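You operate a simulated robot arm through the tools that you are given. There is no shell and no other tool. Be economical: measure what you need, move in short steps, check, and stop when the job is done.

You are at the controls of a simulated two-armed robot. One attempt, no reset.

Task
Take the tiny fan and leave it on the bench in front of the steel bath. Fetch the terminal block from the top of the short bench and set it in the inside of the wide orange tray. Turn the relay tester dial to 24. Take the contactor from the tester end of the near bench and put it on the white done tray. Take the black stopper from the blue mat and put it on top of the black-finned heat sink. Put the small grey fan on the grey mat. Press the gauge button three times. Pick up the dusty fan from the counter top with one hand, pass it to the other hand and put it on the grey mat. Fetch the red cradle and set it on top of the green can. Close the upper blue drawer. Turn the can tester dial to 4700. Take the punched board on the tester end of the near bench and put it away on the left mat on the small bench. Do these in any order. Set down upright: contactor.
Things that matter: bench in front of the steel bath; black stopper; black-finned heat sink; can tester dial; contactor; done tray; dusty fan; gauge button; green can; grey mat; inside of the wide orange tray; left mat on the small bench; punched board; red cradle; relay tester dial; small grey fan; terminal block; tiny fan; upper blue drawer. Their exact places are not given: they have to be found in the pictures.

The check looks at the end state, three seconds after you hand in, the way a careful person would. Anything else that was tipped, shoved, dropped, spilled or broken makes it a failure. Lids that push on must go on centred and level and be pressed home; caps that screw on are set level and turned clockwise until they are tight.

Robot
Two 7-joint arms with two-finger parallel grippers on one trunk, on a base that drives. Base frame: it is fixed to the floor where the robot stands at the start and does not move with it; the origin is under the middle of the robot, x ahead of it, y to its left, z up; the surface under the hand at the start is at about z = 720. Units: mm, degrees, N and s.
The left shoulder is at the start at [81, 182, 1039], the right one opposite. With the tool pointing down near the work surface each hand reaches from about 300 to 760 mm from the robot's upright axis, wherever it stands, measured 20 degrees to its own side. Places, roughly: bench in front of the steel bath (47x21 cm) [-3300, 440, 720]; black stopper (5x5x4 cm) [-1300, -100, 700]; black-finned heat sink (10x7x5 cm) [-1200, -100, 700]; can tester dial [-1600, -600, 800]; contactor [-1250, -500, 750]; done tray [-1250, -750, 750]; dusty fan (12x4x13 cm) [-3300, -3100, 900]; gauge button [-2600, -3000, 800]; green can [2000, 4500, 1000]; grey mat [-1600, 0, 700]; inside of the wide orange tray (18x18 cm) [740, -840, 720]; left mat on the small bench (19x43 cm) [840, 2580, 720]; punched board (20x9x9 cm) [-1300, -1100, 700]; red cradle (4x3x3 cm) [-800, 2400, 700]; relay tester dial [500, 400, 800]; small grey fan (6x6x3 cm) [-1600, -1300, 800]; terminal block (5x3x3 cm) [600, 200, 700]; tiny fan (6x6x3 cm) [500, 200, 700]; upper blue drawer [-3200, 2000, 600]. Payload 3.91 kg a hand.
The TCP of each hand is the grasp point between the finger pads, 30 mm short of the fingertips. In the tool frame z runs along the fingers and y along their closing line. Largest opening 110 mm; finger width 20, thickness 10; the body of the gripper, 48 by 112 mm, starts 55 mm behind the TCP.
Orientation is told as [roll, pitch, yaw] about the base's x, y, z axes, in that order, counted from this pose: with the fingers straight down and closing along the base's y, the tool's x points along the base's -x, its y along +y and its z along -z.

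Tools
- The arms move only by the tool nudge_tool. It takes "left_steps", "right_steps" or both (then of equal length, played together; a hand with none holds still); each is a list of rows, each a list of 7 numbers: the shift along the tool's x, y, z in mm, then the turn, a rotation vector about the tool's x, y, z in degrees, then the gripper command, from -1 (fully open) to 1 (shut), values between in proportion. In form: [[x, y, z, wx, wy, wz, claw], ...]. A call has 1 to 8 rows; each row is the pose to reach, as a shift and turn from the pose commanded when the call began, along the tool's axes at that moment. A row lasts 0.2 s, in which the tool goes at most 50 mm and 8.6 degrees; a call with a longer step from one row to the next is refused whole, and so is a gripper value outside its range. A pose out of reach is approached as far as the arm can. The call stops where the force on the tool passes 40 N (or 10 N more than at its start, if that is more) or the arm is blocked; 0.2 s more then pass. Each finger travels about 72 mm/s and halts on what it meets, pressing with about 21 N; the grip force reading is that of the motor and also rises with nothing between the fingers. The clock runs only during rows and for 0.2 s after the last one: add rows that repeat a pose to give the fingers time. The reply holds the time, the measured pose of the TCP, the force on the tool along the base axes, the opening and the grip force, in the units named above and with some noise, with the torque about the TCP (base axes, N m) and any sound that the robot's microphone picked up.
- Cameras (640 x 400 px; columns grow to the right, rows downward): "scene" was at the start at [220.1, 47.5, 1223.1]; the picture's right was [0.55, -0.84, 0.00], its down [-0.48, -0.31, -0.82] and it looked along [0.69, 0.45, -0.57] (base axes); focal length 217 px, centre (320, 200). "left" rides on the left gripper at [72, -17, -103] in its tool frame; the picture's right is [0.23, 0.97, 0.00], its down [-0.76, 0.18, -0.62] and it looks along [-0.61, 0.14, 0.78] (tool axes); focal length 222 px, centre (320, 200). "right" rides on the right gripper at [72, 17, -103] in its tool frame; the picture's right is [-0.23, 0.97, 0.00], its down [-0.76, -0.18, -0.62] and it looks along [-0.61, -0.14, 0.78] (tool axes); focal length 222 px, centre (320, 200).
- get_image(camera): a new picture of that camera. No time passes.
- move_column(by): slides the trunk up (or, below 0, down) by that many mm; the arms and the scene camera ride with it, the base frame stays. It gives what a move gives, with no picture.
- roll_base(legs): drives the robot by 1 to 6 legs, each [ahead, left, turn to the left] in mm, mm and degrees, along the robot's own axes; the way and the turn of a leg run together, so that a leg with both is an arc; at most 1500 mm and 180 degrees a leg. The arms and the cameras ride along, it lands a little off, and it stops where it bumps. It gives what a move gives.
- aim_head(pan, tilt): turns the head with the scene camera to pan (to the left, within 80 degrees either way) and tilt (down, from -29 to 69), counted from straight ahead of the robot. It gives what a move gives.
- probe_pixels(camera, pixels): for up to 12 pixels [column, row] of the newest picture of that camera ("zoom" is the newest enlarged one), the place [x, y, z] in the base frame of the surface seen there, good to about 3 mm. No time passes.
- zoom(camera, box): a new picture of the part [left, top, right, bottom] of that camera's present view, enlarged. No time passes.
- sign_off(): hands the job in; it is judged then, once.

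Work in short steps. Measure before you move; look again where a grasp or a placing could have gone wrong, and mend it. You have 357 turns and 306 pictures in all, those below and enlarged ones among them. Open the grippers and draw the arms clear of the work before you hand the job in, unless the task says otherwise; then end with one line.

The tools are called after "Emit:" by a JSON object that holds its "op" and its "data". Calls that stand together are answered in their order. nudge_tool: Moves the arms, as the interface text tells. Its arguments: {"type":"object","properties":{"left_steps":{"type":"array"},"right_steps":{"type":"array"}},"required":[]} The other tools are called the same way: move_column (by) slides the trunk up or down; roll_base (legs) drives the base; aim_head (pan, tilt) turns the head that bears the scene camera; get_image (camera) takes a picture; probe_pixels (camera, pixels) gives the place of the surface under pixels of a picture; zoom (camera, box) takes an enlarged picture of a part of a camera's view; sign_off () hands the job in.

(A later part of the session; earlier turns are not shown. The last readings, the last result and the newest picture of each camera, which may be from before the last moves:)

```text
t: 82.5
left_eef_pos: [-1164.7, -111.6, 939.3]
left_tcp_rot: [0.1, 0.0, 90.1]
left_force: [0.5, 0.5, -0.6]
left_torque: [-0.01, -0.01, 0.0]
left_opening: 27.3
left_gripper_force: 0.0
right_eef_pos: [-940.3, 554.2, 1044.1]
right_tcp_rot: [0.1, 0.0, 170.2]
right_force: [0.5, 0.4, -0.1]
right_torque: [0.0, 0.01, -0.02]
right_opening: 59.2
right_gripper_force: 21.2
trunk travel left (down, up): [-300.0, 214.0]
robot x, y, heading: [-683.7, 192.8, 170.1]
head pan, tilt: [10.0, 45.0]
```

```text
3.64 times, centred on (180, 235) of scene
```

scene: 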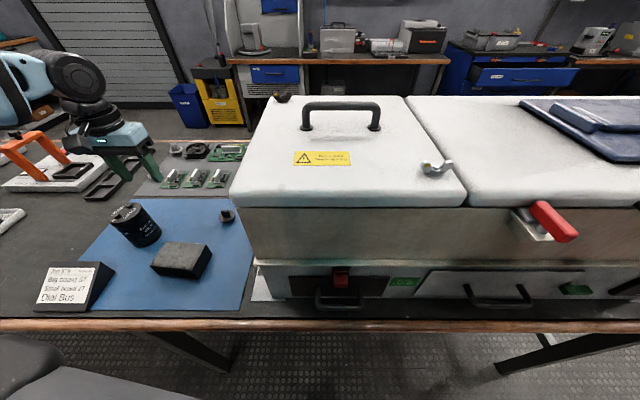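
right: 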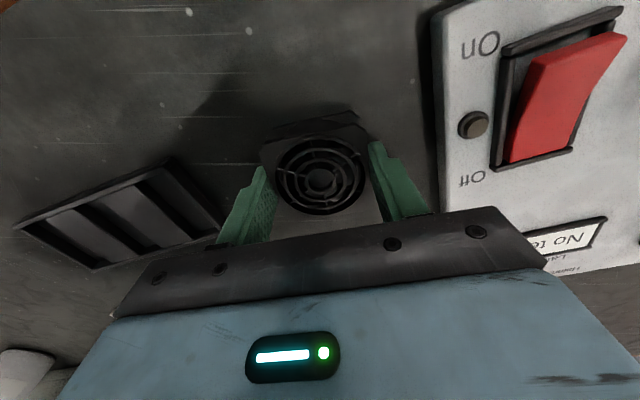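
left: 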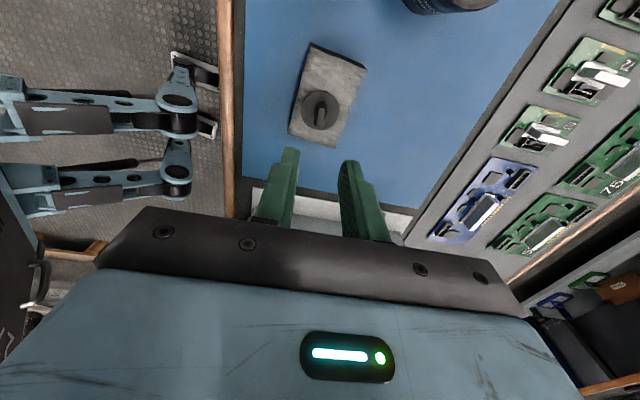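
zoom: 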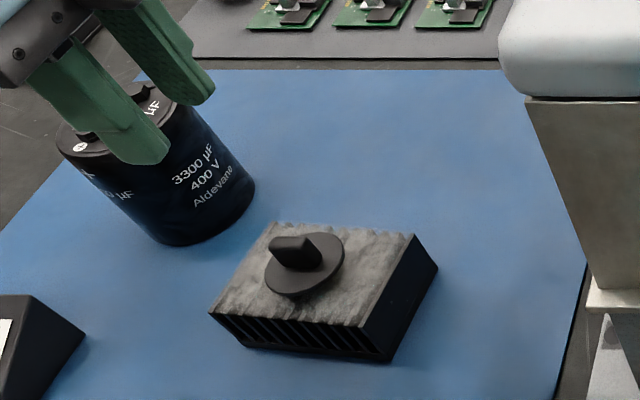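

The stopper rests on the heat sink. I retract the left hand and back away from the bench.

Emit:
{"op": "nudge_tool", "data": {"left_steps": [[0, 0, -30, 0, 0, -8.5, 0], [5, -20, -60, 0, 0, -17, 0], [8, -40, -60, 0, 0, -25.5, 0], [11, -60, -60, 0, 0, -34, 0], [14, -80, -60, 0, 0, -42.5, 0], [17, -100, -60, 0, 0, -51, 0], [21, -118, -60, 0, 0, -59.5, 0], [21, -118, -60, 0, 0, -68, 0]]}}

Emit:
{"op": "roll_base", "data": {"legs": [[-330, 0, 0], [0, 0, 80]]}}

Emit:
{"op": "aim_head", "data": {"pan": 20, "tilt": 30}}

Emit:
{"op": "get_image", "data": {"camera": "scene"}}

```text
t: 84.3
left_eef_pos: [-1048.8, -131.3, 997.8]
left_tcp_rot: [0.2, -0.1, 158.2]
left_force: [0.0, 0.0, -0.2]
left_torque: [-0.01, -0.04, 0.0]
left_opening: 54.8
left_gripper_force: 0.1
right_eef_pos: [-941.0, 553.8, 1044.1]
right_tcp_rot: [0.0, -0.1, 170.2]
right_force: [0.3, 0.1, -0.4]
right_torque: [-0.03, -0.02, 0.01]
right_opening: 59.0
right_gripper_force: 21.0
trunk travel left (down, up): [-300.0, 214.0]
robot x, y, heading: [-685.6, 190.7, 170.1]
head pan, tilt: [10.0, 45.0]
```

```text
t: 89.9
left_eef_pos: [-104.3, -282.2, 999.8]
left_tcp_rot: [0.0, 0.0, -121.7]
left_force: [-0.4, -0.5, 0.2]
left_torque: [-0.01, 0.01, 0.02]
left_opening: 55.1
left_gripper_force: 0.1
right_eef_pos: [-762.5, -57.5, 1044.7]
right_tcp_rot: [0.0, -0.1, -109.6]
right_force: [0.4, 0.6, -2.0]
right_torque: [0.01, 0.0, -0.01]
right_opening: 59.2
right_gripper_force: 21.0
trunk travel left (down, up): [-300.0, 214.0]
robot x, y, heading: [-360.0, 134.1, -109.9]
head pan, tilt: [10.0, 45.0]
```

```text
t: 90.7
left_eef_pos: [-105.2, -283.1, 998.3]
left_tcp_rot: [0.0, 0.0, -121.7]
left_force: [0.0, 0.1, -0.8]
left_torque: [-0.02, 0.02, 0.03]
left_opening: 55.1
left_gripper_force: 0.1
right_eef_pos: [-763.5, -58.1, 1043.0]
right_tcp_rot: [0.0, -0.2, -109.7]
right_force: [-0.4, 0.2, -0.7]
right_torque: [0.0, 0.04, 0.03]
right_opening: 59.4
right_gripper_force: 20.8
trunk travel left (down, up): [-300.0, 214.0]
robot x, y, heading: [-356.3, 136.3, -109.7]
head pan, tilt: [20.0, 30.0]
```

```text
243 pictures are left
```

scene: 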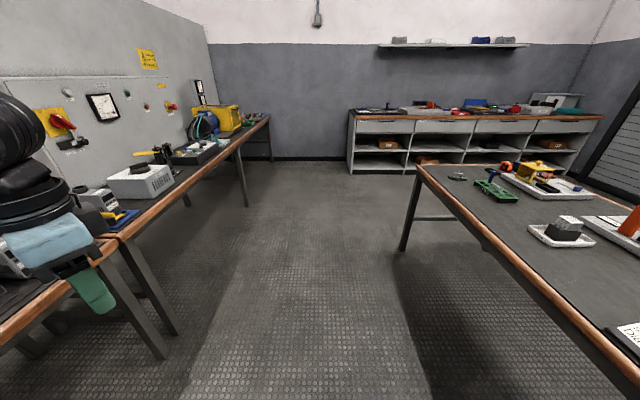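

The aisle is clear. I probe the far counter's front and floor to plan the way round the bench end.

Emit:
{"op": "probe_pixels", "data": {"camera": "scene", "pixels": [[420, 173], [355, 172], [500, 123], [415, 180], [400, 250], [600, 120], [250, 205]]}}

```text
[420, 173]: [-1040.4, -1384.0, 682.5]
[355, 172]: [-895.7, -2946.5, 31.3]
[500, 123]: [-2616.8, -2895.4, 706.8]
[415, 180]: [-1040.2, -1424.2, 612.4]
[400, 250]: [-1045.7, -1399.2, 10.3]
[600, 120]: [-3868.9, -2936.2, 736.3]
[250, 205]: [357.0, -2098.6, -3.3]
```

Lane at y≈−2050 is free (bench end y −1400, counter front y −2900). I drive there, turn to face +y, and move beside the fan rack.

Emit:
{"op": "roll_base", "data": {"legs": [[1036, 348, 0], [1036, 348, 0], [0, 0, -160], [150, 900, 0]]}}

Emit:
{"op": "aim_head", "data": {"pan": 15, "tilt": 40}}

Emit:
{"op": "get_image", "data": {"camera": "scene"}}

```text
t: 115.9
left_eef_pos: [-1706.7, -1634.6, 999.3]
left_tcp_rot: [0.1, 0.0, 79.7]
left_force: [0.2, 0.1, 0.1]
left_torque: [-0.01, 0.0, 0.03]
left_opening: 55.1
left_gripper_force: 0.0
right_eef_pos: [-1012.6, -1603.8, 1044.4]
right_tcp_rot: [0.0, 0.0, 91.7]
right_force: [0.2, -0.5, -0.6]
right_torque: [0.01, 0.0, 0.01]
right_opening: 59.2
right_gripper_force: 21.1
trunk travel left (down, up): [-300.0, 214.0]
robot x, y, heading: [-1321.7, -1929.4, 91.9]
head pan, tilt: [20.0, 30.0]
```

```text
t: 116.6
left_eef_pos: [-1705.6, -1634.3, 999.0]
left_tcp_rot: [0.0, 0.0, 79.8]
left_force: [-0.2, 0.4, -0.6]
left_torque: [0.07, 0.0, -0.02]
left_opening: 55.1
left_gripper_force: 0.1
right_eef_pos: [-1012.7, -1604.7, 1044.1]
right_tcp_rot: [0.0, -0.1, 91.6]
right_force: [0.4, -0.4, -1.4]
right_torque: [-0.01, 0.01, -0.01]
right_opening: 59.0
right_gripper_force: 21.3
trunk travel left (down, up): [-300.0, 214.0]
robot x, y, heading: [-1321.3, -1929.5, 91.7]
head pan, tilt: [15.0, 40.0]
```

```text
242 pictures are left
```

scene: 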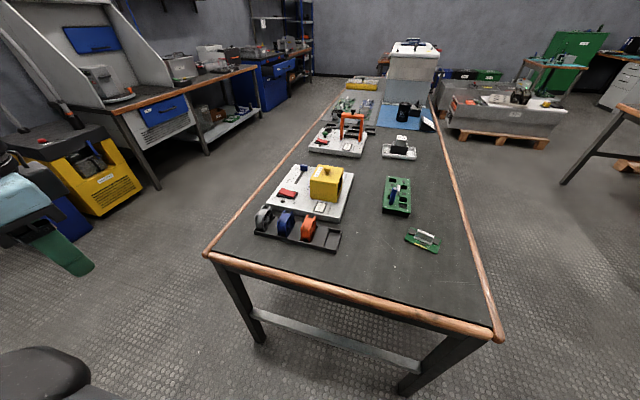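

The fan rack with grey, blue and orange fans is at (290,225). I zoom and probe.

Emit:
{"op": "zoom", "data": {"camera": "scene", "box": [235, 150, 365, 260]}}

Emit:
{"op": "probe_pixels", "data": {"camera": "scene", "pixels": [[263, 210], [267, 208], [258, 222], [270, 222], [285, 225], [258, 232], [338, 245], [335, 195], [308, 225], [210, 250]]}}

```text
3.64 times, centred on (300, 205) of scene
```

zoom: 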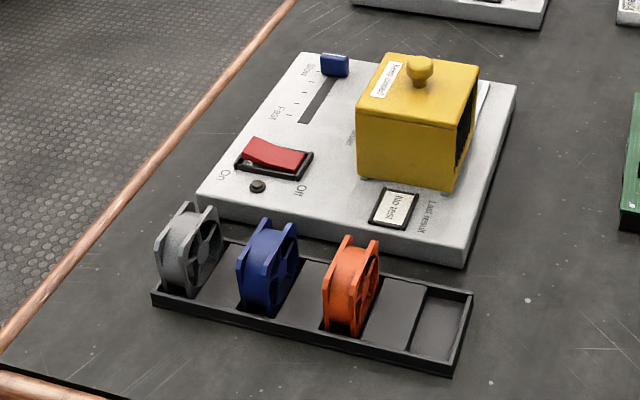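

```text
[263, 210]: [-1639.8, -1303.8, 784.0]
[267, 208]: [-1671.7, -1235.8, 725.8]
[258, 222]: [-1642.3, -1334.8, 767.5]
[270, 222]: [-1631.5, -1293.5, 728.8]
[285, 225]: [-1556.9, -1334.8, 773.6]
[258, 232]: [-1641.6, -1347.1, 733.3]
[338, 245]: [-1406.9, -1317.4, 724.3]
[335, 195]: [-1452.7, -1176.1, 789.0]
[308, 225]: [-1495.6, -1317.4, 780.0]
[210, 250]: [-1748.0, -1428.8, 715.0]
```

The grey fan stands upright in the rack near (−1637,−1303), thin in x, top z≈785. I bring the left hand above it at z≈900.

Emit:
{"op": "nudge_tool", "data": {"left_steps": [[-42, 0, 0, 0, 0, -5, -0.1], [-84, 0, 0, 0, 0, -10, -0.1], [-126, -2, 0, 0, 0, -10, -0.1], [-168, -4, 0, 0, 0, -10, -0.1], [-210, -6, 10, 0, 0, -10, -0.1], [-252, -8, 30, 0, 0, -10, -0.1], [-290, -9, 60, 0, 0, -10, -0.1], [-325, -9, 90, 0, 0, -10, -0.1]]}}

Emit:
{"op": "get_image", "data": {"camera": "left"}}

```text
t: 118.4
left_eef_pos: [-1637.5, -1314.1, 907.9]
left_tcp_rot: [0.1, 0.0, 89.7]
left_force: [-0.1, -0.3, -0.2]
left_torque: [0.0, -0.01, -0.03]
left_opening: 60.5
left_gripper_force: 0.0
right_eef_pos: [-1012.2, -1602.2, 1043.7]
right_tcp_rot: [0.0, 0.1, 91.8]
right_force: [-0.4, -0.5, -0.9]
right_torque: [-0.03, -0.01, -0.01]
right_opening: 59.1
right_gripper_force: 20.9
trunk travel left (down, up): [-300.0, 214.0]
robot x, y, heading: [-1318.7, -1925.6, 91.5]
head pan, tilt: [15.0, 40.0]
```

```text
240 pictures are left
```

left: 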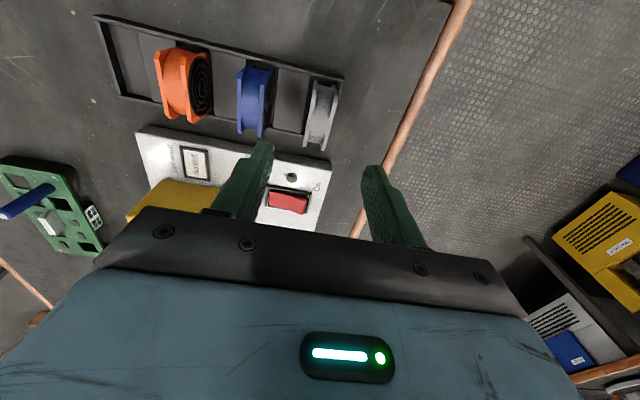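

Emit:
{"op": "zoom", "data": {"camera": "left", "box": [220, 60, 360, 160]}}

Emit:
{"op": "probe_pixels", "data": {"camera": "left", "pixels": [[314, 85], [334, 90], [307, 145], [325, 149], [318, 105], [330, 100], [316, 130], [264, 90], [258, 130], [272, 90]]}}

```text
4.00 times, centred on (290, 110) of left
```

zoom: 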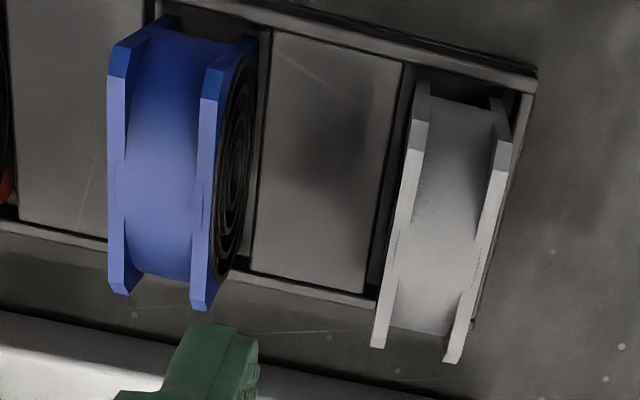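

```text
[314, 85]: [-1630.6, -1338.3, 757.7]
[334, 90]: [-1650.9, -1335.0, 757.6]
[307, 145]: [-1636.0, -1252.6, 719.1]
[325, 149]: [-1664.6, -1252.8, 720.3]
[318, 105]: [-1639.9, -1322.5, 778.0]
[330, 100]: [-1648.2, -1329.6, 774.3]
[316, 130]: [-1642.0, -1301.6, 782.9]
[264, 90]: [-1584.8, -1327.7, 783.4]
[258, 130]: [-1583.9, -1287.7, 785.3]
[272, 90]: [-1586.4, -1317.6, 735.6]
```

Emit:
{"op": "probe_pixels", "data": {"camera": "zoom", "pixels": [[417, 145], [405, 200], [392, 270], [383, 320], [500, 150], [487, 200], [472, 270], [458, 330], [215, 90], [203, 260]]}}

```text
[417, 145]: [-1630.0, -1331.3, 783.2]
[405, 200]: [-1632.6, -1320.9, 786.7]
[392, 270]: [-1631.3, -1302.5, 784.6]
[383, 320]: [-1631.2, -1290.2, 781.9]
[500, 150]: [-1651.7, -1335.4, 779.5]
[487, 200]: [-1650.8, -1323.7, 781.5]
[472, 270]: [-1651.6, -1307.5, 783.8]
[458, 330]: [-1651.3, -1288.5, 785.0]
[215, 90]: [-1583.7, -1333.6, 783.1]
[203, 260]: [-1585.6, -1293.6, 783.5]
```

Fan faces are at x −1630/−1652, y centre −1311. I go down with closing along x, tips at z≈747, and grip.

Emit:
{"op": "nudge_tool", "data": {"left_steps": [[-2, 3.5, 40, 0, 0, 0, 0.09], [-2, 3.5, 80, 0, 0, 0, 0.09], [-2, 3.5, 110, 0, 0, 0, 0.09], [-2, 3.5, 132, 0, 0, 0, 0.09], [-2, 3.5, 132, 0, 0, 0, 1], [-2, 3.5, 132, 0, 0, 0, 1], [-2, 3.5, 132, 0, 0, 0, 1]]}}

Emit:
{"op": "get_image", "data": {"camera": "left"}}

```text
t: 120.0
left_eef_pos: [-1642.4, -1313.2, 777.4]
left_tcp_rot: [0.2, -0.1, 89.7]
left_force: [0.1, 0.7, 0.1]
left_torque: [0.0, -0.02, -0.02]
left_opening: 24.6
left_gripper_force: 21.0
right_eef_pos: [-1012.9, -1603.2, 1043.8]
right_tcp_rot: [0.0, 0.0, 91.7]
right_force: [0.1, 0.5, -1.4]
right_torque: [0.02, -0.02, 0.03]
right_opening: 59.3
right_gripper_force: 21.2
trunk travel left (down, up): [-300.0, 214.0]
robot x, y, heading: [-1318.7, -1929.8, 91.7]
head pan, tilt: [15.0, 40.0]
```

```text
238 pictures are left
```

left: 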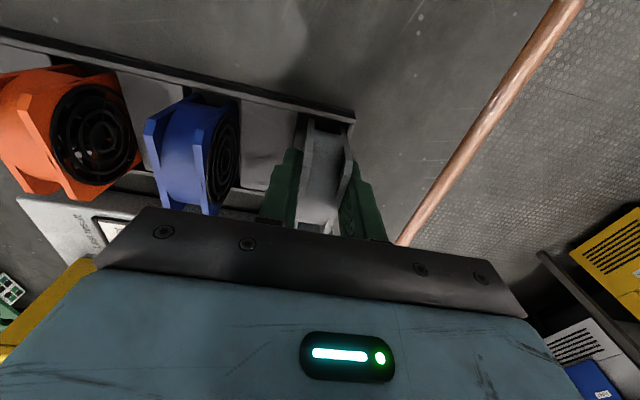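

Held (24.6 mm). I lift it straight out and probe the aisle on the far side.

Emit:
{"op": "nudge_tool", "data": {"left_steps": [[0, 0, -30, 0, 0, 0, 1], [0, 0, -70, 0, 0, 0, 1], [0, 0, -115, 0, 0, 0, 1], [0, 0, -160, 0, 0, 0, 1], [40, 0, -190, 0, 0, 0, 1], [85, 0, -210, 0, 0, 0, 1], [130, 0, -220, 0, 0, 0, 1]]}}

Emit:
{"op": "aim_head", "data": {"pan": 40, "tilt": 25}}

Emit:
{"op": "get_image", "data": {"camera": "scene"}}

```text
t: 121.6
left_eef_pos: [-1645.8, -1445.2, 999.1]
left_tcp_rot: [0.2, -0.1, 89.7]
left_force: [0.2, -0.5, -0.7]
left_torque: [0.02, 0.02, 0.0]
left_opening: 24.6
left_gripper_force: 21.6
right_eef_pos: [-1013.2, -1604.2, 1045.1]
right_tcp_rot: [0.0, -0.2, 91.7]
right_force: [0.1, -0.6, -0.4]
right_torque: [0.0, 0.02, -0.04]
right_opening: 59.0
right_gripper_force: 21.5
trunk travel left (down, up): [-300.0, 214.0]
robot x, y, heading: [-1317.8, -1927.9, 91.7]
head pan, tilt: [15.0, 40.0]
```

```text
t: 122.5
left_eef_pos: [-1645.9, -1444.0, 997.2]
left_tcp_rot: [0.1, 0.0, 89.8]
left_force: [0.1, -0.1, -1.1]
left_torque: [0.02, 0.01, -0.03]
left_opening: 25.0
left_gripper_force: 21.4
right_eef_pos: [-1012.3, -1604.2, 1044.3]
right_tcp_rot: [0.0, 0.0, 91.6]
right_force: [0.4, -0.1, -0.9]
right_torque: [-0.01, 0.0, -0.02]
right_opening: 59.3
right_gripper_force: 20.8
trunk travel left (down, up): [-300.0, 214.0]
robot x, y, heading: [-1317.7, -1928.5, 91.8]
head pan, tilt: [40.0, 25.0]
```

```text
237 pictures are left
```

scene: 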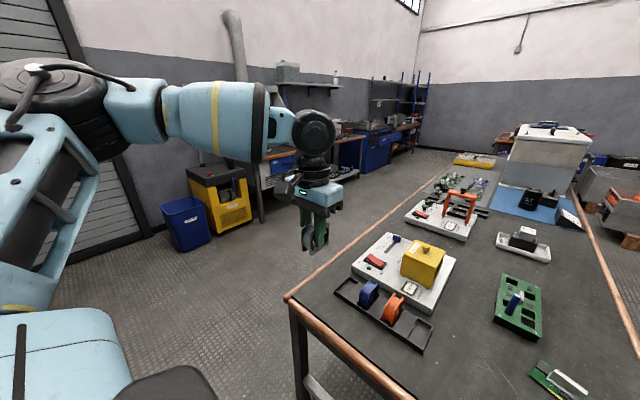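

Emit:
{"op": "probe_pixels", "data": {"camera": "scene", "pixels": [[190, 248], [248, 222], [265, 222], [330, 190], [365, 172], [415, 155], [470, 163], [440, 170], [300, 270], [480, 185], [500, 205]]}}

```text
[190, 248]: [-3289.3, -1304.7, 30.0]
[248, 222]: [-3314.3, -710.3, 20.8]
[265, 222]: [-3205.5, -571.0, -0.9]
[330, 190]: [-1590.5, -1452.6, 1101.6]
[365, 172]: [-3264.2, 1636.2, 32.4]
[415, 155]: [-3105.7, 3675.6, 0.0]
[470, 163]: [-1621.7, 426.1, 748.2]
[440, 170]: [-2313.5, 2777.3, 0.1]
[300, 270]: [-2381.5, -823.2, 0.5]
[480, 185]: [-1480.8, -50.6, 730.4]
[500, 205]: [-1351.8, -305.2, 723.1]
```

The aisle (x −1800…−3200) is wide. I drive round to face the bench from its far side.

Emit:
{"op": "roll_base", "data": {"legs": [[0, 1050, 0], [1450, 0, 0], [0, 0, -92]]}}

Emit:
{"op": "aim_head", "data": {"pan": 0, "tilt": 35}}

Emit:
{"op": "get_image", "data": {"camera": "scene"}}

```text
t: 142.8
left_eef_pos: [-1897.6, -191.5, 997.1]
left_tcp_rot: [0.1, 0.0, -3.1]
left_force: [-0.6, 0.1, -0.4]
left_torque: [-0.01, 0.02, 0.01]
left_opening: 24.4
left_gripper_force: 20.9
right_eef_pos: [-2088.3, -815.1, 1042.8]
right_tcp_rot: [0.0, -0.1, -1.1]
right_force: [0.2, 0.3, -0.3]
right_torque: [0.01, 0.02, 0.01]
right_opening: 59.1
right_gripper_force: 21.0
trunk travel left (down, up): [-300.0, 214.0]
robot x, y, heading: [-2401.4, -498.1, -1.5]
head pan, tilt: [40.0, 25.0]
```

```text
t: 143.9
left_eef_pos: [-1897.8, -190.0, 997.6]
left_tcp_rot: [0.1, 0.0, -3.2]
left_force: [0.3, 0.4, -1.4]
left_torque: [0.03, 0.02, 0.01]
left_opening: 24.6
left_gripper_force: 21.4
right_eef_pos: [-2088.8, -815.1, 1044.3]
right_tcp_rot: [0.0, -0.1, -1.1]
right_force: [-0.3, 0.8, -0.6]
right_torque: [0.01, 0.01, 0.0]
right_opening: 59.3
right_gripper_force: 21.1
trunk travel left (down, up): [-300.0, 214.0]
robot x, y, heading: [-2396.9, -494.0, -1.1]
head pan, tilt: [0.0, 35.0]
```

```text
236 pictures are left
```

scene: 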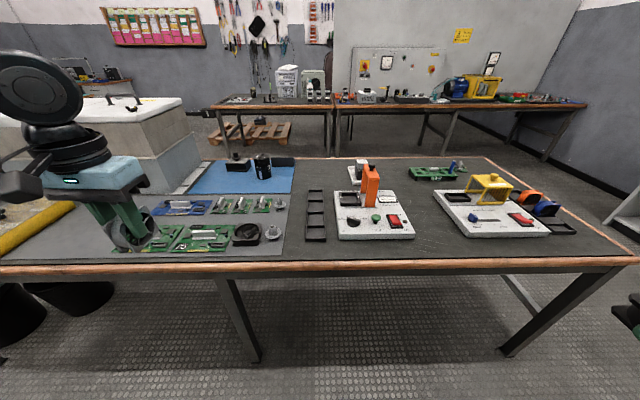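

The grey mat lies at the lower left with boards on it; the can tester is at (375,215). I zoom both.

Emit:
{"op": "zoom", "data": {"camera": "scene", "box": [330, 155, 430, 245]}}

Emit:
{"op": "zoom", "data": {"camera": "scene", "box": [0, 170, 300, 270]}}

Emit:
{"op": "probe_pixels", "data": {"camera": "scene", "pixels": [[283, 252], [289, 198], [30, 250], [60, 235], [80, 250], [110, 247], [240, 265], [353, 220], [376, 218], [200, 220], [230, 225], [20, 225]]}}

```text
4.44 times, centred on (380, 200) of scene
```

zoom: 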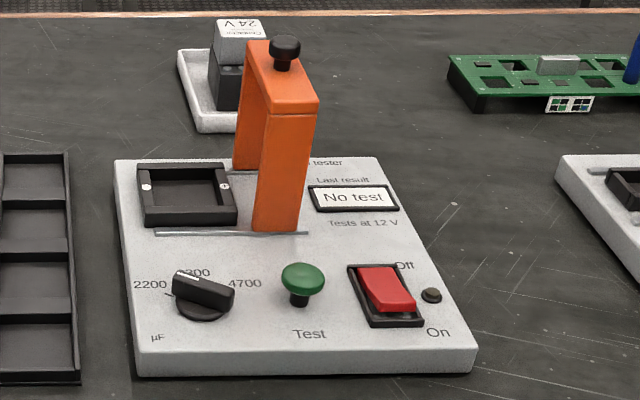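

```text
2.13 times, centred on (150, 220) of scene
```

zoom: 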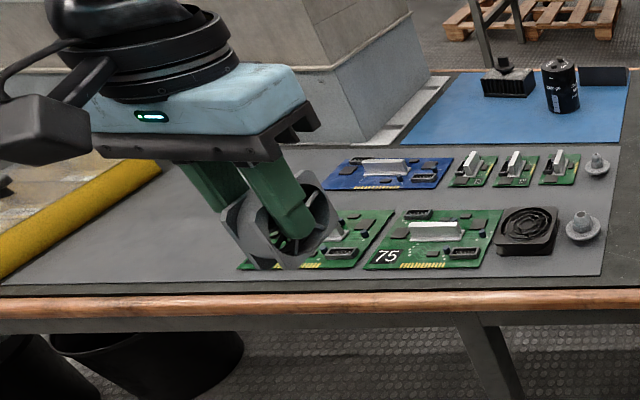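

```text
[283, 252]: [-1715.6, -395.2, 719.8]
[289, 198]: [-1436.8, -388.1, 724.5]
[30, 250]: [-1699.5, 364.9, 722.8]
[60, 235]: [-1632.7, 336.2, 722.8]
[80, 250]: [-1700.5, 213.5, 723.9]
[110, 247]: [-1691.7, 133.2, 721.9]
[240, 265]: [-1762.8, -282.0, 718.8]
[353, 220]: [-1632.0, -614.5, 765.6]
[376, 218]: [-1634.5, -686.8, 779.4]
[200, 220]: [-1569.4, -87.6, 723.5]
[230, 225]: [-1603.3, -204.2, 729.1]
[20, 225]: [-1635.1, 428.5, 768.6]
```

The mat is free at y 100…330. Before driving closer I check how far the black bins under the bench stick out.

Emit:
{"op": "probe_pixels", "data": {"camera": "scene", "pixels": [[85, 295], [80, 340], [20, 330], [110, 290], [60, 268], [235, 340], [20, 205], [75, 205], [190, 185]]}}

```text
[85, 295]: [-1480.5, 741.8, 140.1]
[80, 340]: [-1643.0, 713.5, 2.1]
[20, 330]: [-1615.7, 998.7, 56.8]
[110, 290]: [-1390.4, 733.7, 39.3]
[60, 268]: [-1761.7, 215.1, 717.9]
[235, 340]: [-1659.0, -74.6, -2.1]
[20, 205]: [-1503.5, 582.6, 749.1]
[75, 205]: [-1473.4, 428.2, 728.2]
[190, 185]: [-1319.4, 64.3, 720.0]
```

Bins are well under the bench. I drive to about (−2120,−60) so the left hand is over the free part of the mat.

Emit:
{"op": "roll_base", "data": {"legs": [[0, 434, 0], [270, 0, 0]]}}

Emit:
{"op": "get_image", "data": {"camera": "left"}}

Emit:
{"op": "get_image", "data": {"camera": "scene"}}

```text
t: 149.8
left_eef_pos: [-1616.2, 238.4, 998.0]
left_tcp_rot: [0.1, 0.0, -3.3]
left_force: [0.4, 0.4, -1.2]
left_torque: [-0.01, 0.01, 0.0]
left_opening: 24.6
left_gripper_force: 20.6
right_eef_pos: [-1810.4, -385.0, 1043.5]
right_tcp_rot: [0.0, -0.1, -1.2]
right_force: [0.2, -0.3, -0.6]
right_torque: [0.01, 0.01, -0.01]
right_opening: 59.2
right_gripper_force: 21.1
trunk travel left (down, up): [-300.0, 214.0]
robot x, y, heading: [-2116.8, -60.6, -1.4]
head pan, tilt: [0.0, 35.0]
```

```text
233 pictures are left
```

left: 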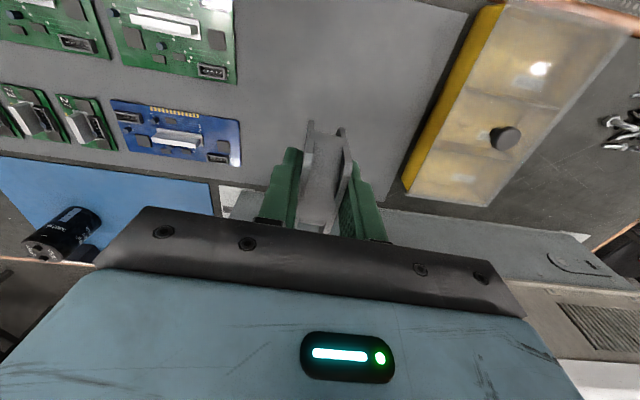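

```text
232 pictures are left
```

scene: 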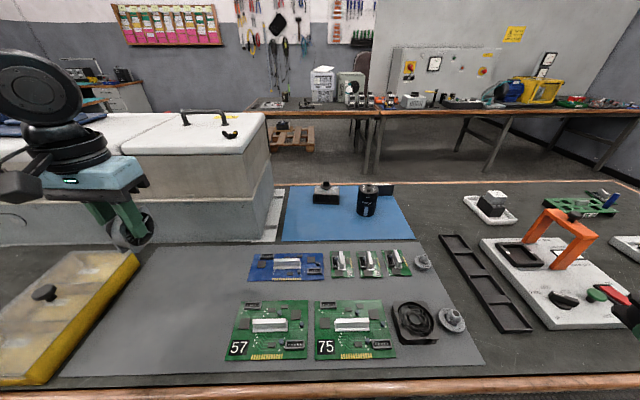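

I probe the free part of the mat between board 57 and the yellow-edged box.

Emit:
{"op": "probe_pixels", "data": {"camera": "scene", "pixels": [[70, 370], [145, 250], [140, 262], [228, 345], [250, 258], [60, 360], [150, 330], [195, 370], [180, 265], [130, 215], [45, 380]]}}

```text
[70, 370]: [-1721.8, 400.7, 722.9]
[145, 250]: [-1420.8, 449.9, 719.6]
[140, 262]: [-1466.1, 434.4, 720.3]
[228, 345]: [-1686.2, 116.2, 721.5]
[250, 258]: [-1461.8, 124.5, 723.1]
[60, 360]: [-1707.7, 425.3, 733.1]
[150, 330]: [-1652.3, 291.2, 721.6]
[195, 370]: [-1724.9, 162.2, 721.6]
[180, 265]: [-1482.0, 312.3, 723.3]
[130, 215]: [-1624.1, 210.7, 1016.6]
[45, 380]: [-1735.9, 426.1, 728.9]
```

I bring the fan over (−1545,345) on the mat, at z≈830.

Emit:
{"op": "nudge_tool", "data": {"left_steps": [[-15, 25, 20, 0, 0, -3, 1], [-30, 50, 50, 0, 0, -3, 1], [-45, 75, 85, 0, 0, -3, 1], [-58, 98, 120, 0, 0, -3, 1], [-65, 110, 155, 0, 0, -3, 1], [-65, 110, 168, 0, 0, -3, 1]]}}

Emit:
{"op": "get_image", "data": {"camera": "left"}}

Emit:
{"op": "zoom", "data": {"camera": "scene", "box": [60, 180, 260, 330]}}

```text
t: 151.2
left_eef_pos: [-1545.4, 344.6, 830.2]
left_tcp_rot: [0.1, -0.1, -0.3]
left_force: [-0.2, 0.1, -0.4]
left_torque: [0.01, -0.01, -0.02]
left_opening: 24.5
left_gripper_force: 21.0
right_eef_pos: [-1811.2, -385.6, 1044.8]
right_tcp_rot: [0.0, -0.2, -1.3]
right_force: [0.2, -0.4, -0.7]
right_torque: [0.0, 0.01, -0.01]
right_opening: 58.9
right_gripper_force: 20.9
trunk travel left (down, up): [-300.0, 214.0]
robot x, y, heading: [-2113.3, -59.2, -1.4]
head pan, tilt: [0.0, 35.0]
```

```text
231 pictures are left
```

left: 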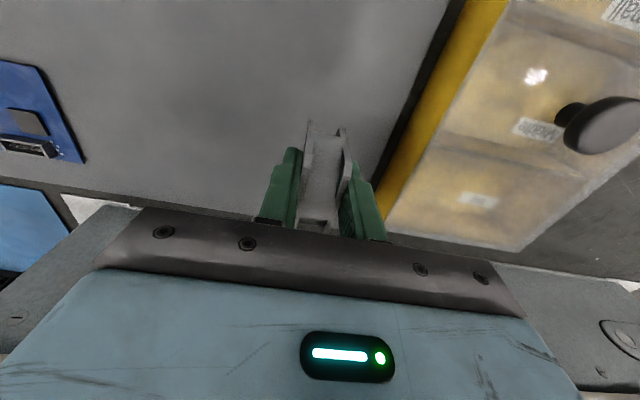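

```text
2.67 times, centred on (160, 255) of scene
```

zoom: 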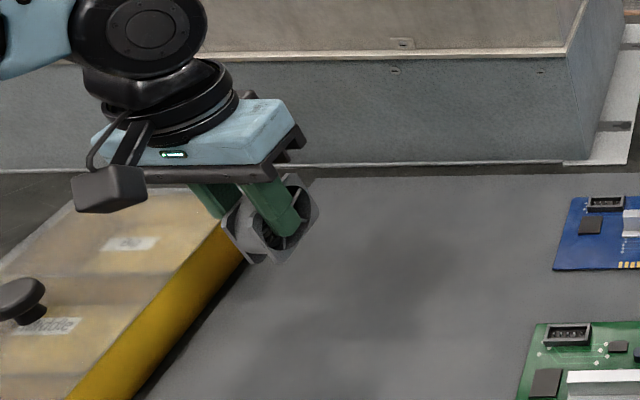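

The yellow box looks close; I check its edge.

Emit:
{"op": "probe_pixels", "data": {"camera": "left", "pixels": [[400, 170], [385, 200], [430, 90], [360, 120], [420, 200]]}}

```text
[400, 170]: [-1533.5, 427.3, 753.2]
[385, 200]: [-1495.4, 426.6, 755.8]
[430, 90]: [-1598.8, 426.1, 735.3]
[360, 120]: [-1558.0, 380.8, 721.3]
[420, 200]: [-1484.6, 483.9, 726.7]
```

Plenty of room (edge at y 427). I lower to about 776, then in 1 mm steps until contact.

Emit:
{"op": "nudge_tool", "data": {"left_steps": [[0, 0, 30, 0, 0, 0, 1], [0, 0, 50, 0, 0, 0, 1], [0, 0, 53, 0, 0, 0, 1], [0, 0, 54.5, 0, 0, 0, 1], [0, 0, 56, 0, 0, 0, 1], [0, 0, 57, 0, 0, 0, 1]]}}

```text
t: 152.6
left_eef_pos: [-1545.3, 343.6, 775.7]
left_tcp_rot: [0.0, -0.2, -0.3]
left_force: [-3.2, 4.6, 18.9]
left_torque: [0.09, 0.29, 0.01]
left_opening: 24.6
left_gripper_force: 21.3
right_eef_pos: [-1811.4, -386.3, 1043.7]
right_tcp_rot: [0.0, -0.1, -1.3]
right_force: [0.0, 0.7, -1.5]
right_torque: [-0.04, 0.0, -0.02]
right_opening: 59.2
right_gripper_force: 21.3
trunk travel left (down, up): [-300.0, 214.0]
robot x, y, heading: [-2118.5, -61.2, -1.6]
head pan, tilt: [0.0, 35.0]
```

Contact at 19 N. I ease 1.5 mm, open slowly a little, and rise.

Emit:
{"op": "nudge_tool", "data": {"left_steps": [[0, 0, -1.5, 0, 0, 0, 1], [0, 0, -1.5, 0, 0, 0, 0.5], [0, 0, -1.5, 0, 0, 0, 0.2], [0, 0, -1.5, 0, 0, 0, 0.2], [0, 0, -25, 0, 0, 0, 0.2], [0, 0, -65, 0, 0, 0, 0.2], [0, 0, -110, 0, 0, 0, 0.2], [0, 0, -155, 0, 0, 0, 0.2]]}}

Emit:
{"op": "get_image", "data": {"camera": "left"}}

Emit:
{"op": "zoom", "data": {"camera": "scene", "box": [60, 180, 260, 330]}}

```text
t: 154.4
left_eef_pos: [-1546.4, 344.2, 929.6]
left_tcp_rot: [0.1, 0.0, -0.3]
left_force: [0.2, 0.4, -0.4]
left_torque: [0.01, 0.03, 0.0]
left_opening: 44.0
left_gripper_force: 0.0
right_eef_pos: [-1812.0, -385.8, 1043.3]
right_tcp_rot: [0.0, -0.1, -1.2]
right_force: [0.5, 0.1, -1.2]
right_torque: [0.01, -0.02, -0.02]
right_opening: 59.3
right_gripper_force: 20.4
trunk travel left (down, up): [-300.0, 214.0]
robot x, y, heading: [-2117.0, -63.3, -1.7]
head pan, tilt: [0.0, 35.0]
```

```text
229 pictures are left
```

left: 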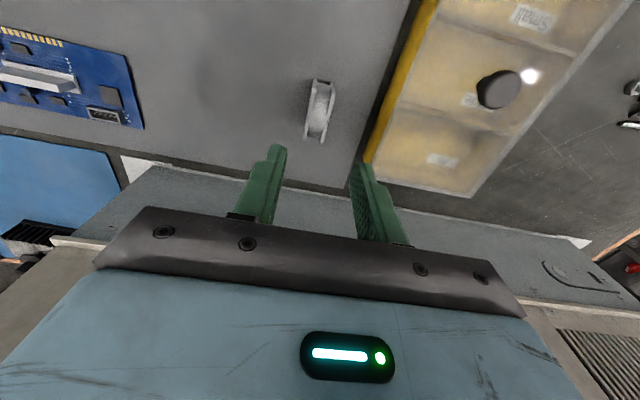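

```text
2.67 times, centred on (160, 255) of scene
```

zoom: 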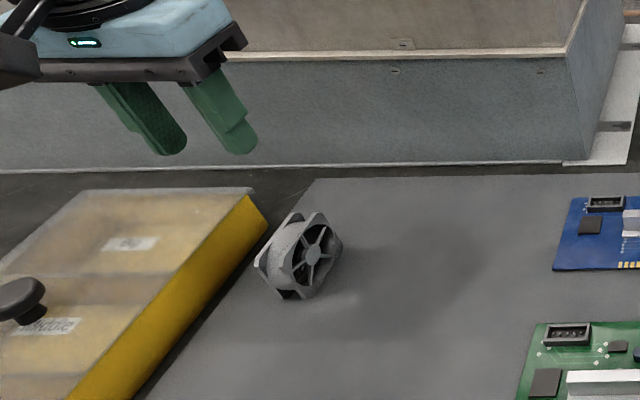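

The small fan stands on the grey mat. I drive 830 mm to the right so the left hand can work the can tester dial.

Emit:
{"op": "roll_base", "data": {"legs": [[0, -830, 0]]}}

Emit:
{"op": "get_image", "data": {"camera": "left"}}

Emit:
{"op": "get_image", "data": {"camera": "scene"}}

```text
t: 162.0
left_eef_pos: [-1565.9, -477.8, 929.9]
left_tcp_rot: [0.2, 0.0, 0.1]
left_force: [0.2, -0.1, -0.2]
left_torque: [0.01, -0.02, -0.01]
left_opening: 43.8
left_gripper_force: 0.0
right_eef_pos: [-1824.1, -1210.9, 1044.9]
right_tcp_rot: [0.1, -0.1, -0.9]
right_force: [0.6, -0.1, -0.3]
right_torque: [0.0, 0.02, 0.0]
right_opening: 59.1
right_gripper_force: 21.4
trunk travel left (down, up): [-300.0, 214.0]
robot x, y, heading: [-2137.5, -886.1, -0.9]
head pan, tilt: [0.0, 35.0]
```

```text
227 pictures are left
```

left: 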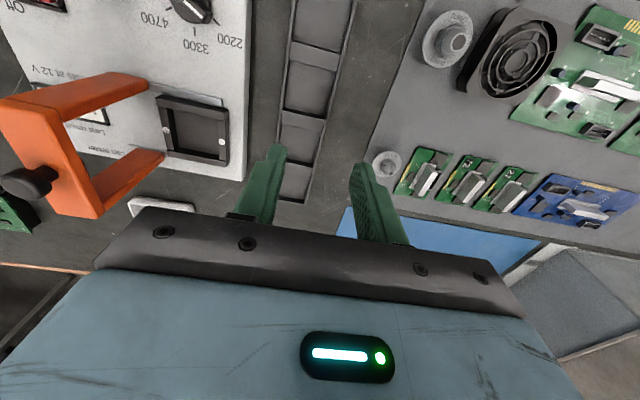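

```text
226 pictures are left
```

scene: 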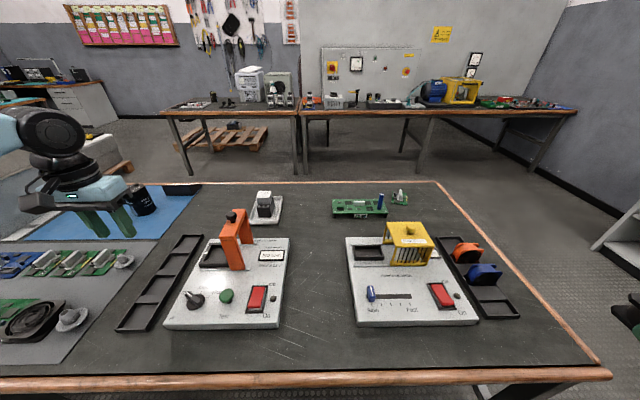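

I move over the dial (−1632,−614), turning to yaw 52.

Emit:
{"op": "nudge_tool", "data": {"left_steps": [[11, -23, 0, 0, 0, -8.5, 0.27], [22, -46, 0, 0, 0, -17, 0.27], [33, -69, 0, 0, 0, -25.5, 0.27], [44, -92, 0, 0, 0, -34, 0.27], [55, -115, 20, 0, 0, -42.5, 0.27], [66, -136, 40, 0, 0, -51, 0.27], [66, -136, 70, 0, 0, -55, 0.27]]}}

Emit:
{"op": "get_image", "data": {"camera": "left"}}

Emit:
{"op": "zoom", "data": {"camera": "scene", "box": [140, 190, 300, 340]}}

```text
t: 163.6
left_eef_pos: [-1631.9, -613.9, 857.5]
left_tcp_rot: [0.0, -0.1, 55.2]
left_force: [0.5, 0.9, 0.0]
left_torque: [0.0, 0.01, -0.02]
left_opening: 40.0
left_gripper_force: 0.0
right_eef_pos: [-1822.8, -1208.8, 1044.7]
right_tcp_rot: [0.0, 0.0, -0.9]
right_force: [0.2, -1.0, -0.5]
right_torque: [-0.02, -0.02, -0.01]
right_opening: 59.1
right_gripper_force: 21.2
trunk travel left (down, up): [-300.0, 214.0]
robot x, y, heading: [-2137.2, -889.4, -0.9]
head pan, tilt: [0.0, 35.0]
```

```text
225 pictures are left
```

left: 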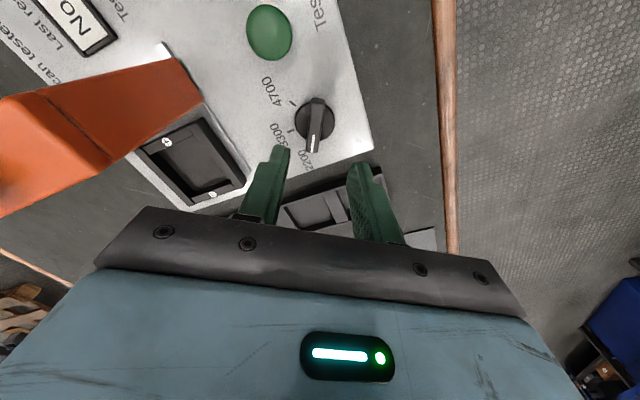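

```text
2.67 times, centred on (220, 265) of scene
```

zoom: 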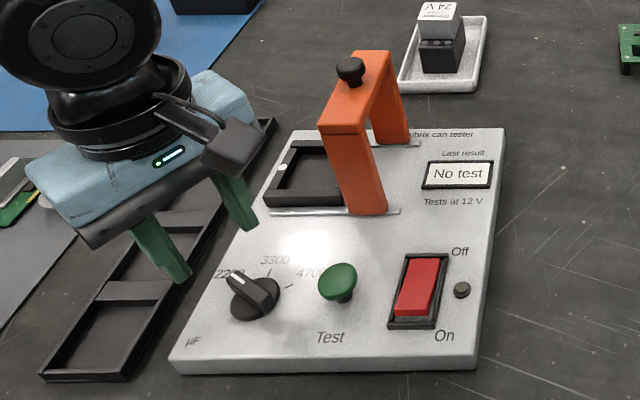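

I probe the knob, the ticks and the handle's extent.

Emit:
{"op": "zoom", "data": {"camera": "left", "box": [240, 60, 360, 170]}}

Emit:
{"op": "probe_pixels", "data": {"camera": "left", "pixels": [[313, 148], [317, 102], [315, 125], [312, 140], [292, 103], [293, 131], [185, 70], [100, 165], [330, 115], [296, 120], [270, 30]]}}

Emit:
{"op": "probe_pixels", "data": {"camera": "scene", "pixels": [[227, 214], [231, 207], [192, 295], [188, 286], [199, 304], [224, 297], [240, 265], [222, 236]]}}

```text
3.64 times, centred on (300, 115) of left
```

zoom: 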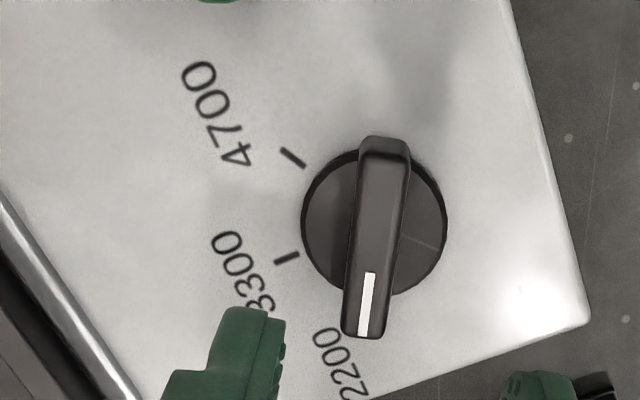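

```text
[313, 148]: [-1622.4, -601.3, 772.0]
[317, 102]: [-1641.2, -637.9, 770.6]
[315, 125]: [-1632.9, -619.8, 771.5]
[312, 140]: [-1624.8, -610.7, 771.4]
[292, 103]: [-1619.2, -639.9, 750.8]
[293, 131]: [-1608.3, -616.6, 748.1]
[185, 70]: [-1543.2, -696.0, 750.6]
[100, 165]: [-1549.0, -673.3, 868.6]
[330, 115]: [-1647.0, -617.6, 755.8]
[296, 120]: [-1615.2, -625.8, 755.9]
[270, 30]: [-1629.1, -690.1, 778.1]
```

```text
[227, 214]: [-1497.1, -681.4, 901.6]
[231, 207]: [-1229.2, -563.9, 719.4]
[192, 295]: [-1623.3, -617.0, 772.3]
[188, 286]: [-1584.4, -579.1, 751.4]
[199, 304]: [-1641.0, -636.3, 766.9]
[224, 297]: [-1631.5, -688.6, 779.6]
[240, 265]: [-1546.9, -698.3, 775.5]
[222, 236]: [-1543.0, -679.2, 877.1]
```

Knob centre (−1632,−619), bar at about 62°, top z 771, disc z 756. I align, lower to TCP 789.5 and close.

Emit:
{"op": "nudge_tool", "data": {"left_steps": [[4, -3, 25, 0, 0, -6.8, 0.27], [4, -3, 50, 0, 0, -6.8, 0.27], [4, -3, 68, 0, 0, -6.8, 0.27], [4, -3, 68, 0, 0, -6.8, 0.7], [4, -3, 68, 0, 0, -6.8, 0.85], [4, -3, 68, 0, 0, -6.8, 1]]}}

```text
t: 165.0
left_eef_pos: [-1629.3, -620.1, 790.7]
left_tcp_rot: [-0.1, -0.1, 61.8]
left_force: [11.5, -2.4, -2.8]
left_torque: [0.02, 0.0, -0.77]
left_opening: 12.1
left_gripper_force: 45.1
right_eef_pos: [-1822.6, -1210.4, 1043.3]
right_tcp_rot: [0.1, 0.1, -0.8]
right_force: [0.6, -0.8, 0.0]
right_torque: [0.02, 0.0, 0.0]
right_opening: 59.2
right_gripper_force: 21.2
trunk travel left (down, up): [-300.0, 214.0]
robot x, y, heading: [-2133.5, -886.1, -0.9]
head pan, tilt: [0.0, 35.0]
```

Gripped with little side load. I turn clockwise 60° (about the knob) first.

Emit:
{"op": "nudge_tool", "data": {"left_steps": [[0, -1, 0, 0, 0, 8.5, 1], [0, -1, 0, 0, 0, 17, 1], [0, -1, 0, 0, 0, 25.5, 1], [0, -1, 0, 0, 0, 34, 1], [0, -1, 0, 0, 0, 42.5, 1], [0, -1, 0, 0, 0, 51, 1], [0, -1, 0, 0, 0, 59.5, 1]]}}

Emit:
{"op": "zoom", "data": {"camera": "left", "box": [220, 90, 400, 210]}}

```text
t: 166.6
left_eef_pos: [-1631.2, -615.4, 790.7]
left_tcp_rot: [0.2, -0.1, 2.4]
left_force: [0.5, 14.0, 4.5]
left_torque: [0.21, -1.22, 0.06]
left_opening: 11.9
left_gripper_force: 45.4
right_eef_pos: [-1823.5, -1209.3, 1045.8]
right_tcp_rot: [-0.1, -0.2, -0.7]
right_force: [-0.1, -0.2, -1.5]
right_torque: [-0.02, 0.03, 0.0]
right_opening: 59.3
right_gripper_force: 21.2
trunk travel left (down, up): [-300.0, 214.0]
robot x, y, heading: [-2139.3, -894.1, -0.6]
head pan, tilt: [0.0, 35.0]
```

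```text
3.33 times, centred on (310, 150) of left
```

zoom: 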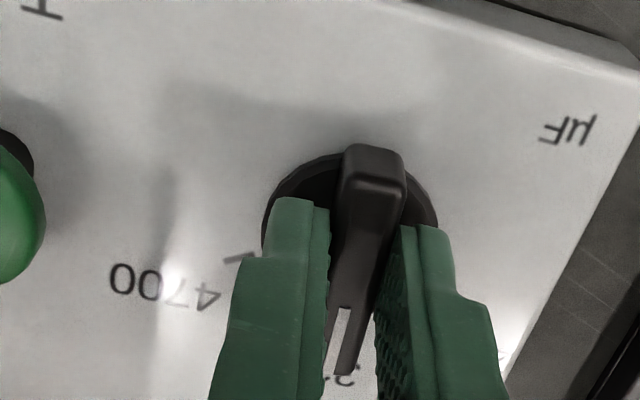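

It follows. I turn the remaining 62° to point at 4700.

Emit:
{"op": "nudge_tool", "data": {"left_steps": [[0, 1, 0, 0, 0, 8.5, 1], [0, 1, 0, 0, 0, 17, 1], [0, 1, 0, 0, 0, 25.5, 1], [0, 1, 0, 0, 0, 34, 1], [0, 1, 0, 0, 0, 42.5, 1], [0, 1, 0, 0, 0, 51, 1], [0, 1, 0, 0, 0, 59.5, 1], [0, 1, 0, 0, 0, 62, 1]]}}

Emit:
{"op": "zoom", "data": {"camera": "left", "box": [220, 90, 400, 210]}}

```text
t: 168.4
left_eef_pos: [-1630.1, -613.8, 789.9]
left_tcp_rot: [0.3, 0.3, -58.4]
left_force: [-0.8, 7.6, 0.4]
left_torque: [-0.41, -0.17, 0.01]
left_opening: 12.1
left_gripper_force: 45.2
right_eef_pos: [-1823.4, -1209.3, 1043.9]
right_tcp_rot: [0.1, -0.1, -0.8]
right_force: [-0.8, -0.3, 0.0]
right_torque: [-0.02, -0.02, 0.03]
right_opening: 59.2
right_gripper_force: 20.4
trunk travel left (down, up): [-300.0, 214.0]
robot x, y, heading: [-2135.4, -886.0, -0.8]
head pan, tilt: [0.0, 35.0]
stopped in row 8 (left hand): the force on the tool passed its limit at 40 N (the readings are from after the stop); the commanded pose is now the measured one
```

```text
3.33 times, centred on (310, 150) of left
```

zoom: 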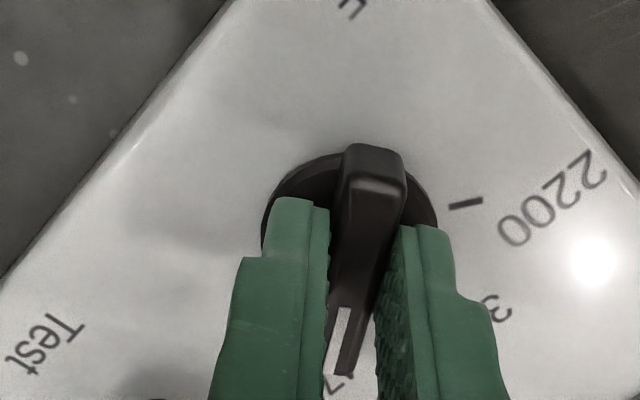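

The pointer is at 4700 (end stop). I release, rise and verify.

Emit:
{"op": "nudge_tool", "data": {"left_steps": [[0, 0, 0, 0, 0, 0, 0.5], [0, 0, 0, 0, 0, 0, 0.2], [0, 0, -40, 0, 0, 0, 0.2], [0, 0, -80, 0, 0, 0, 0.2]]}}

Emit:
{"op": "zoom", "data": {"camera": "left", "box": [220, 60, 400, 180]}}

```text
t: 169.4
left_eef_pos: [-1629.2, -616.2, 870.8]
left_tcp_rot: [0.3, 0.2, -58.6]
left_force: [-0.3, -0.4, -0.8]
left_torque: [-0.01, -0.02, -0.01]
left_opening: 43.8
left_gripper_force: 0.0
right_eef_pos: [-1824.3, -1209.6, 1043.9]
right_tcp_rot: [0.0, 0.0, -0.8]
right_force: [-0.6, 0.3, -1.3]
right_torque: [0.01, 0.01, -0.03]
right_opening: 59.1
right_gripper_force: 20.9
trunk travel left (down, up): [-300.0, 214.0]
robot x, y, heading: [-2136.3, -887.0, -0.6]
head pan, tilt: [0.0, 35.0]
```

```text
3.33 times, centred on (310, 120) of left
```

zoom: 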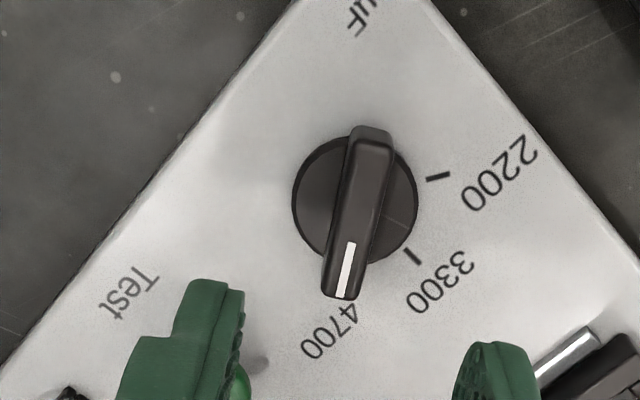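

Dial set to 4700. I raise and straighten the left hand, then turn round to face the steel bath.

Emit:
{"op": "nudge_tool", "data": {"left_steps": [[5, -8, -40, 0, 0, -8, 0], [10, -16, -80, 0, 0, -16, 0], [20, -32, -110, 0, 0, -24, 0], [30, -48, -130, 0, 0, -32, 0], [40, -64, -130, 0, 0, -40, 0], [52, -85, -130, 0, 0, -48, 0], [52, -85, -130, 0, 0, -56, 0]]}}

Emit:
{"op": "roll_base", "data": {"legs": [[-280, 0, 0], [0, 1000, 0], [0, 0, 180]]}}

Emit:
{"op": "aim_head", "data": {"pan": 0, "tilt": 25}}

Emit:
{"op": "get_image", "data": {"camera": "scene"}}

```text
t: 171.0
left_eef_pos: [-1730.4, -616.2, 1000.8]
left_tcp_rot: [0.4, 0.0, -2.4]
left_force: [0.5, 0.7, -1.0]
left_torque: [0.0, 0.0, 0.0]
left_opening: 54.9
left_gripper_force: 0.0
right_eef_pos: [-1823.4, -1210.4, 1044.3]
right_tcp_rot: [0.0, -0.1, -0.6]
right_force: [0.9, 0.1, -0.5]
right_torque: [0.02, -0.02, 0.01]
right_opening: 59.0
right_gripper_force: 20.8
trunk travel left (down, up): [-300.0, 214.0]
robot x, y, heading: [-2136.6, -885.6, -0.7]
head pan, tilt: [0.0, 35.0]
```

```text
t: 189.0
left_eef_pos: [-2808.4, -150.7, 1000.7]
left_tcp_rot: [0.2, -0.3, 177.3]
left_force: [0.6, -0.6, -0.2]
left_torque: [0.01, -0.02, 0.02]
left_opening: 55.1
left_gripper_force: 0.0
right_eef_pos: [-2713.4, 441.1, 1044.5]
right_tcp_rot: [0.0, -0.1, 179.2]
right_force: [0.0, 0.4, -1.3]
right_torque: [0.04, -0.01, 0.02]
right_opening: 59.0
right_gripper_force: 21.2
trunk travel left (down, up): [-300.0, 214.0]
robot x, y, heading: [-2398.9, 123.4, 178.9]
head pan, tilt: [0.0, 35.0]
```

```text
t: 189.8
left_eef_pos: [-2807.2, -149.6, 1000.5]
left_tcp_rot: [0.4, -0.2, 177.3]
left_force: [1.1, -0.7, 0.4]
left_torque: [0.0, 0.01, 0.01]
left_opening: 54.8
left_gripper_force: 0.0
right_eef_pos: [-2713.6, 441.9, 1044.1]
right_tcp_rot: [0.0, -0.1, 179.2]
right_force: [0.8, 0.5, -1.5]
right_torque: [0.03, 0.01, -0.02]
right_opening: 59.3
right_gripper_force: 21.1
trunk travel left (down, up): [-300.0, 214.0]
robot x, y, heading: [-2403.4, 118.5, 179.1]
head pan, tilt: [0.0, 25.0]
```

```text
219 pictures are left
```

scene: 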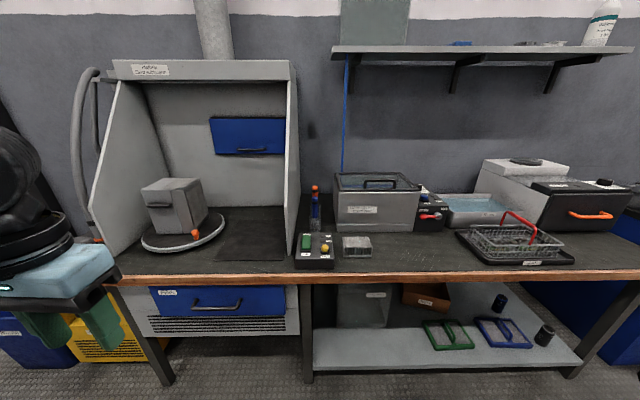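

I probe to see which object stands behind (−3300,440).

Emit:
{"op": "probe_pixels", "data": {"camera": "scene", "pixels": [[375, 210], [355, 248], [400, 250], [420, 262], [320, 262], [480, 208], [500, 255], [430, 240], [440, 262], [400, 278], [370, 190], [460, 240]]}}

Emit:
{"op": "zoom", "data": {"camera": "scene", "box": [290, 150, 610, 290]}}

```text
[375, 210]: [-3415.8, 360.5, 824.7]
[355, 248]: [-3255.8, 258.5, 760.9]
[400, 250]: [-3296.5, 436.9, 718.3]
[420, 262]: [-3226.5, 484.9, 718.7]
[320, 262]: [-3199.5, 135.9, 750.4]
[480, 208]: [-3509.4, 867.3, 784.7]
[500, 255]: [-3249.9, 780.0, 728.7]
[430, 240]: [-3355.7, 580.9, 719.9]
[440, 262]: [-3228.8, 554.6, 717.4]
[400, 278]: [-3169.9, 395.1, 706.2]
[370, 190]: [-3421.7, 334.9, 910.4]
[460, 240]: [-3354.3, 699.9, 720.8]
```

```text
2.00 times, centred on (450, 220) of scene
```

zoom: 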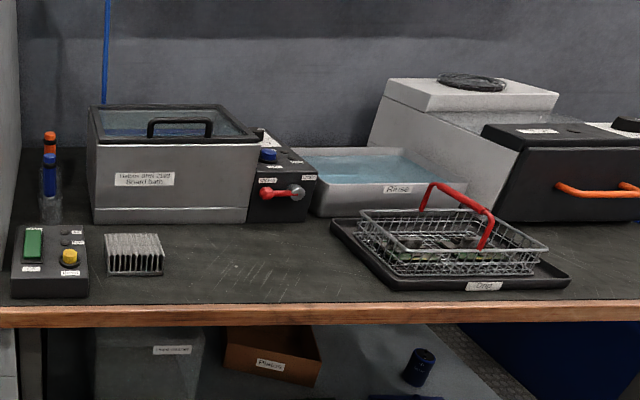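

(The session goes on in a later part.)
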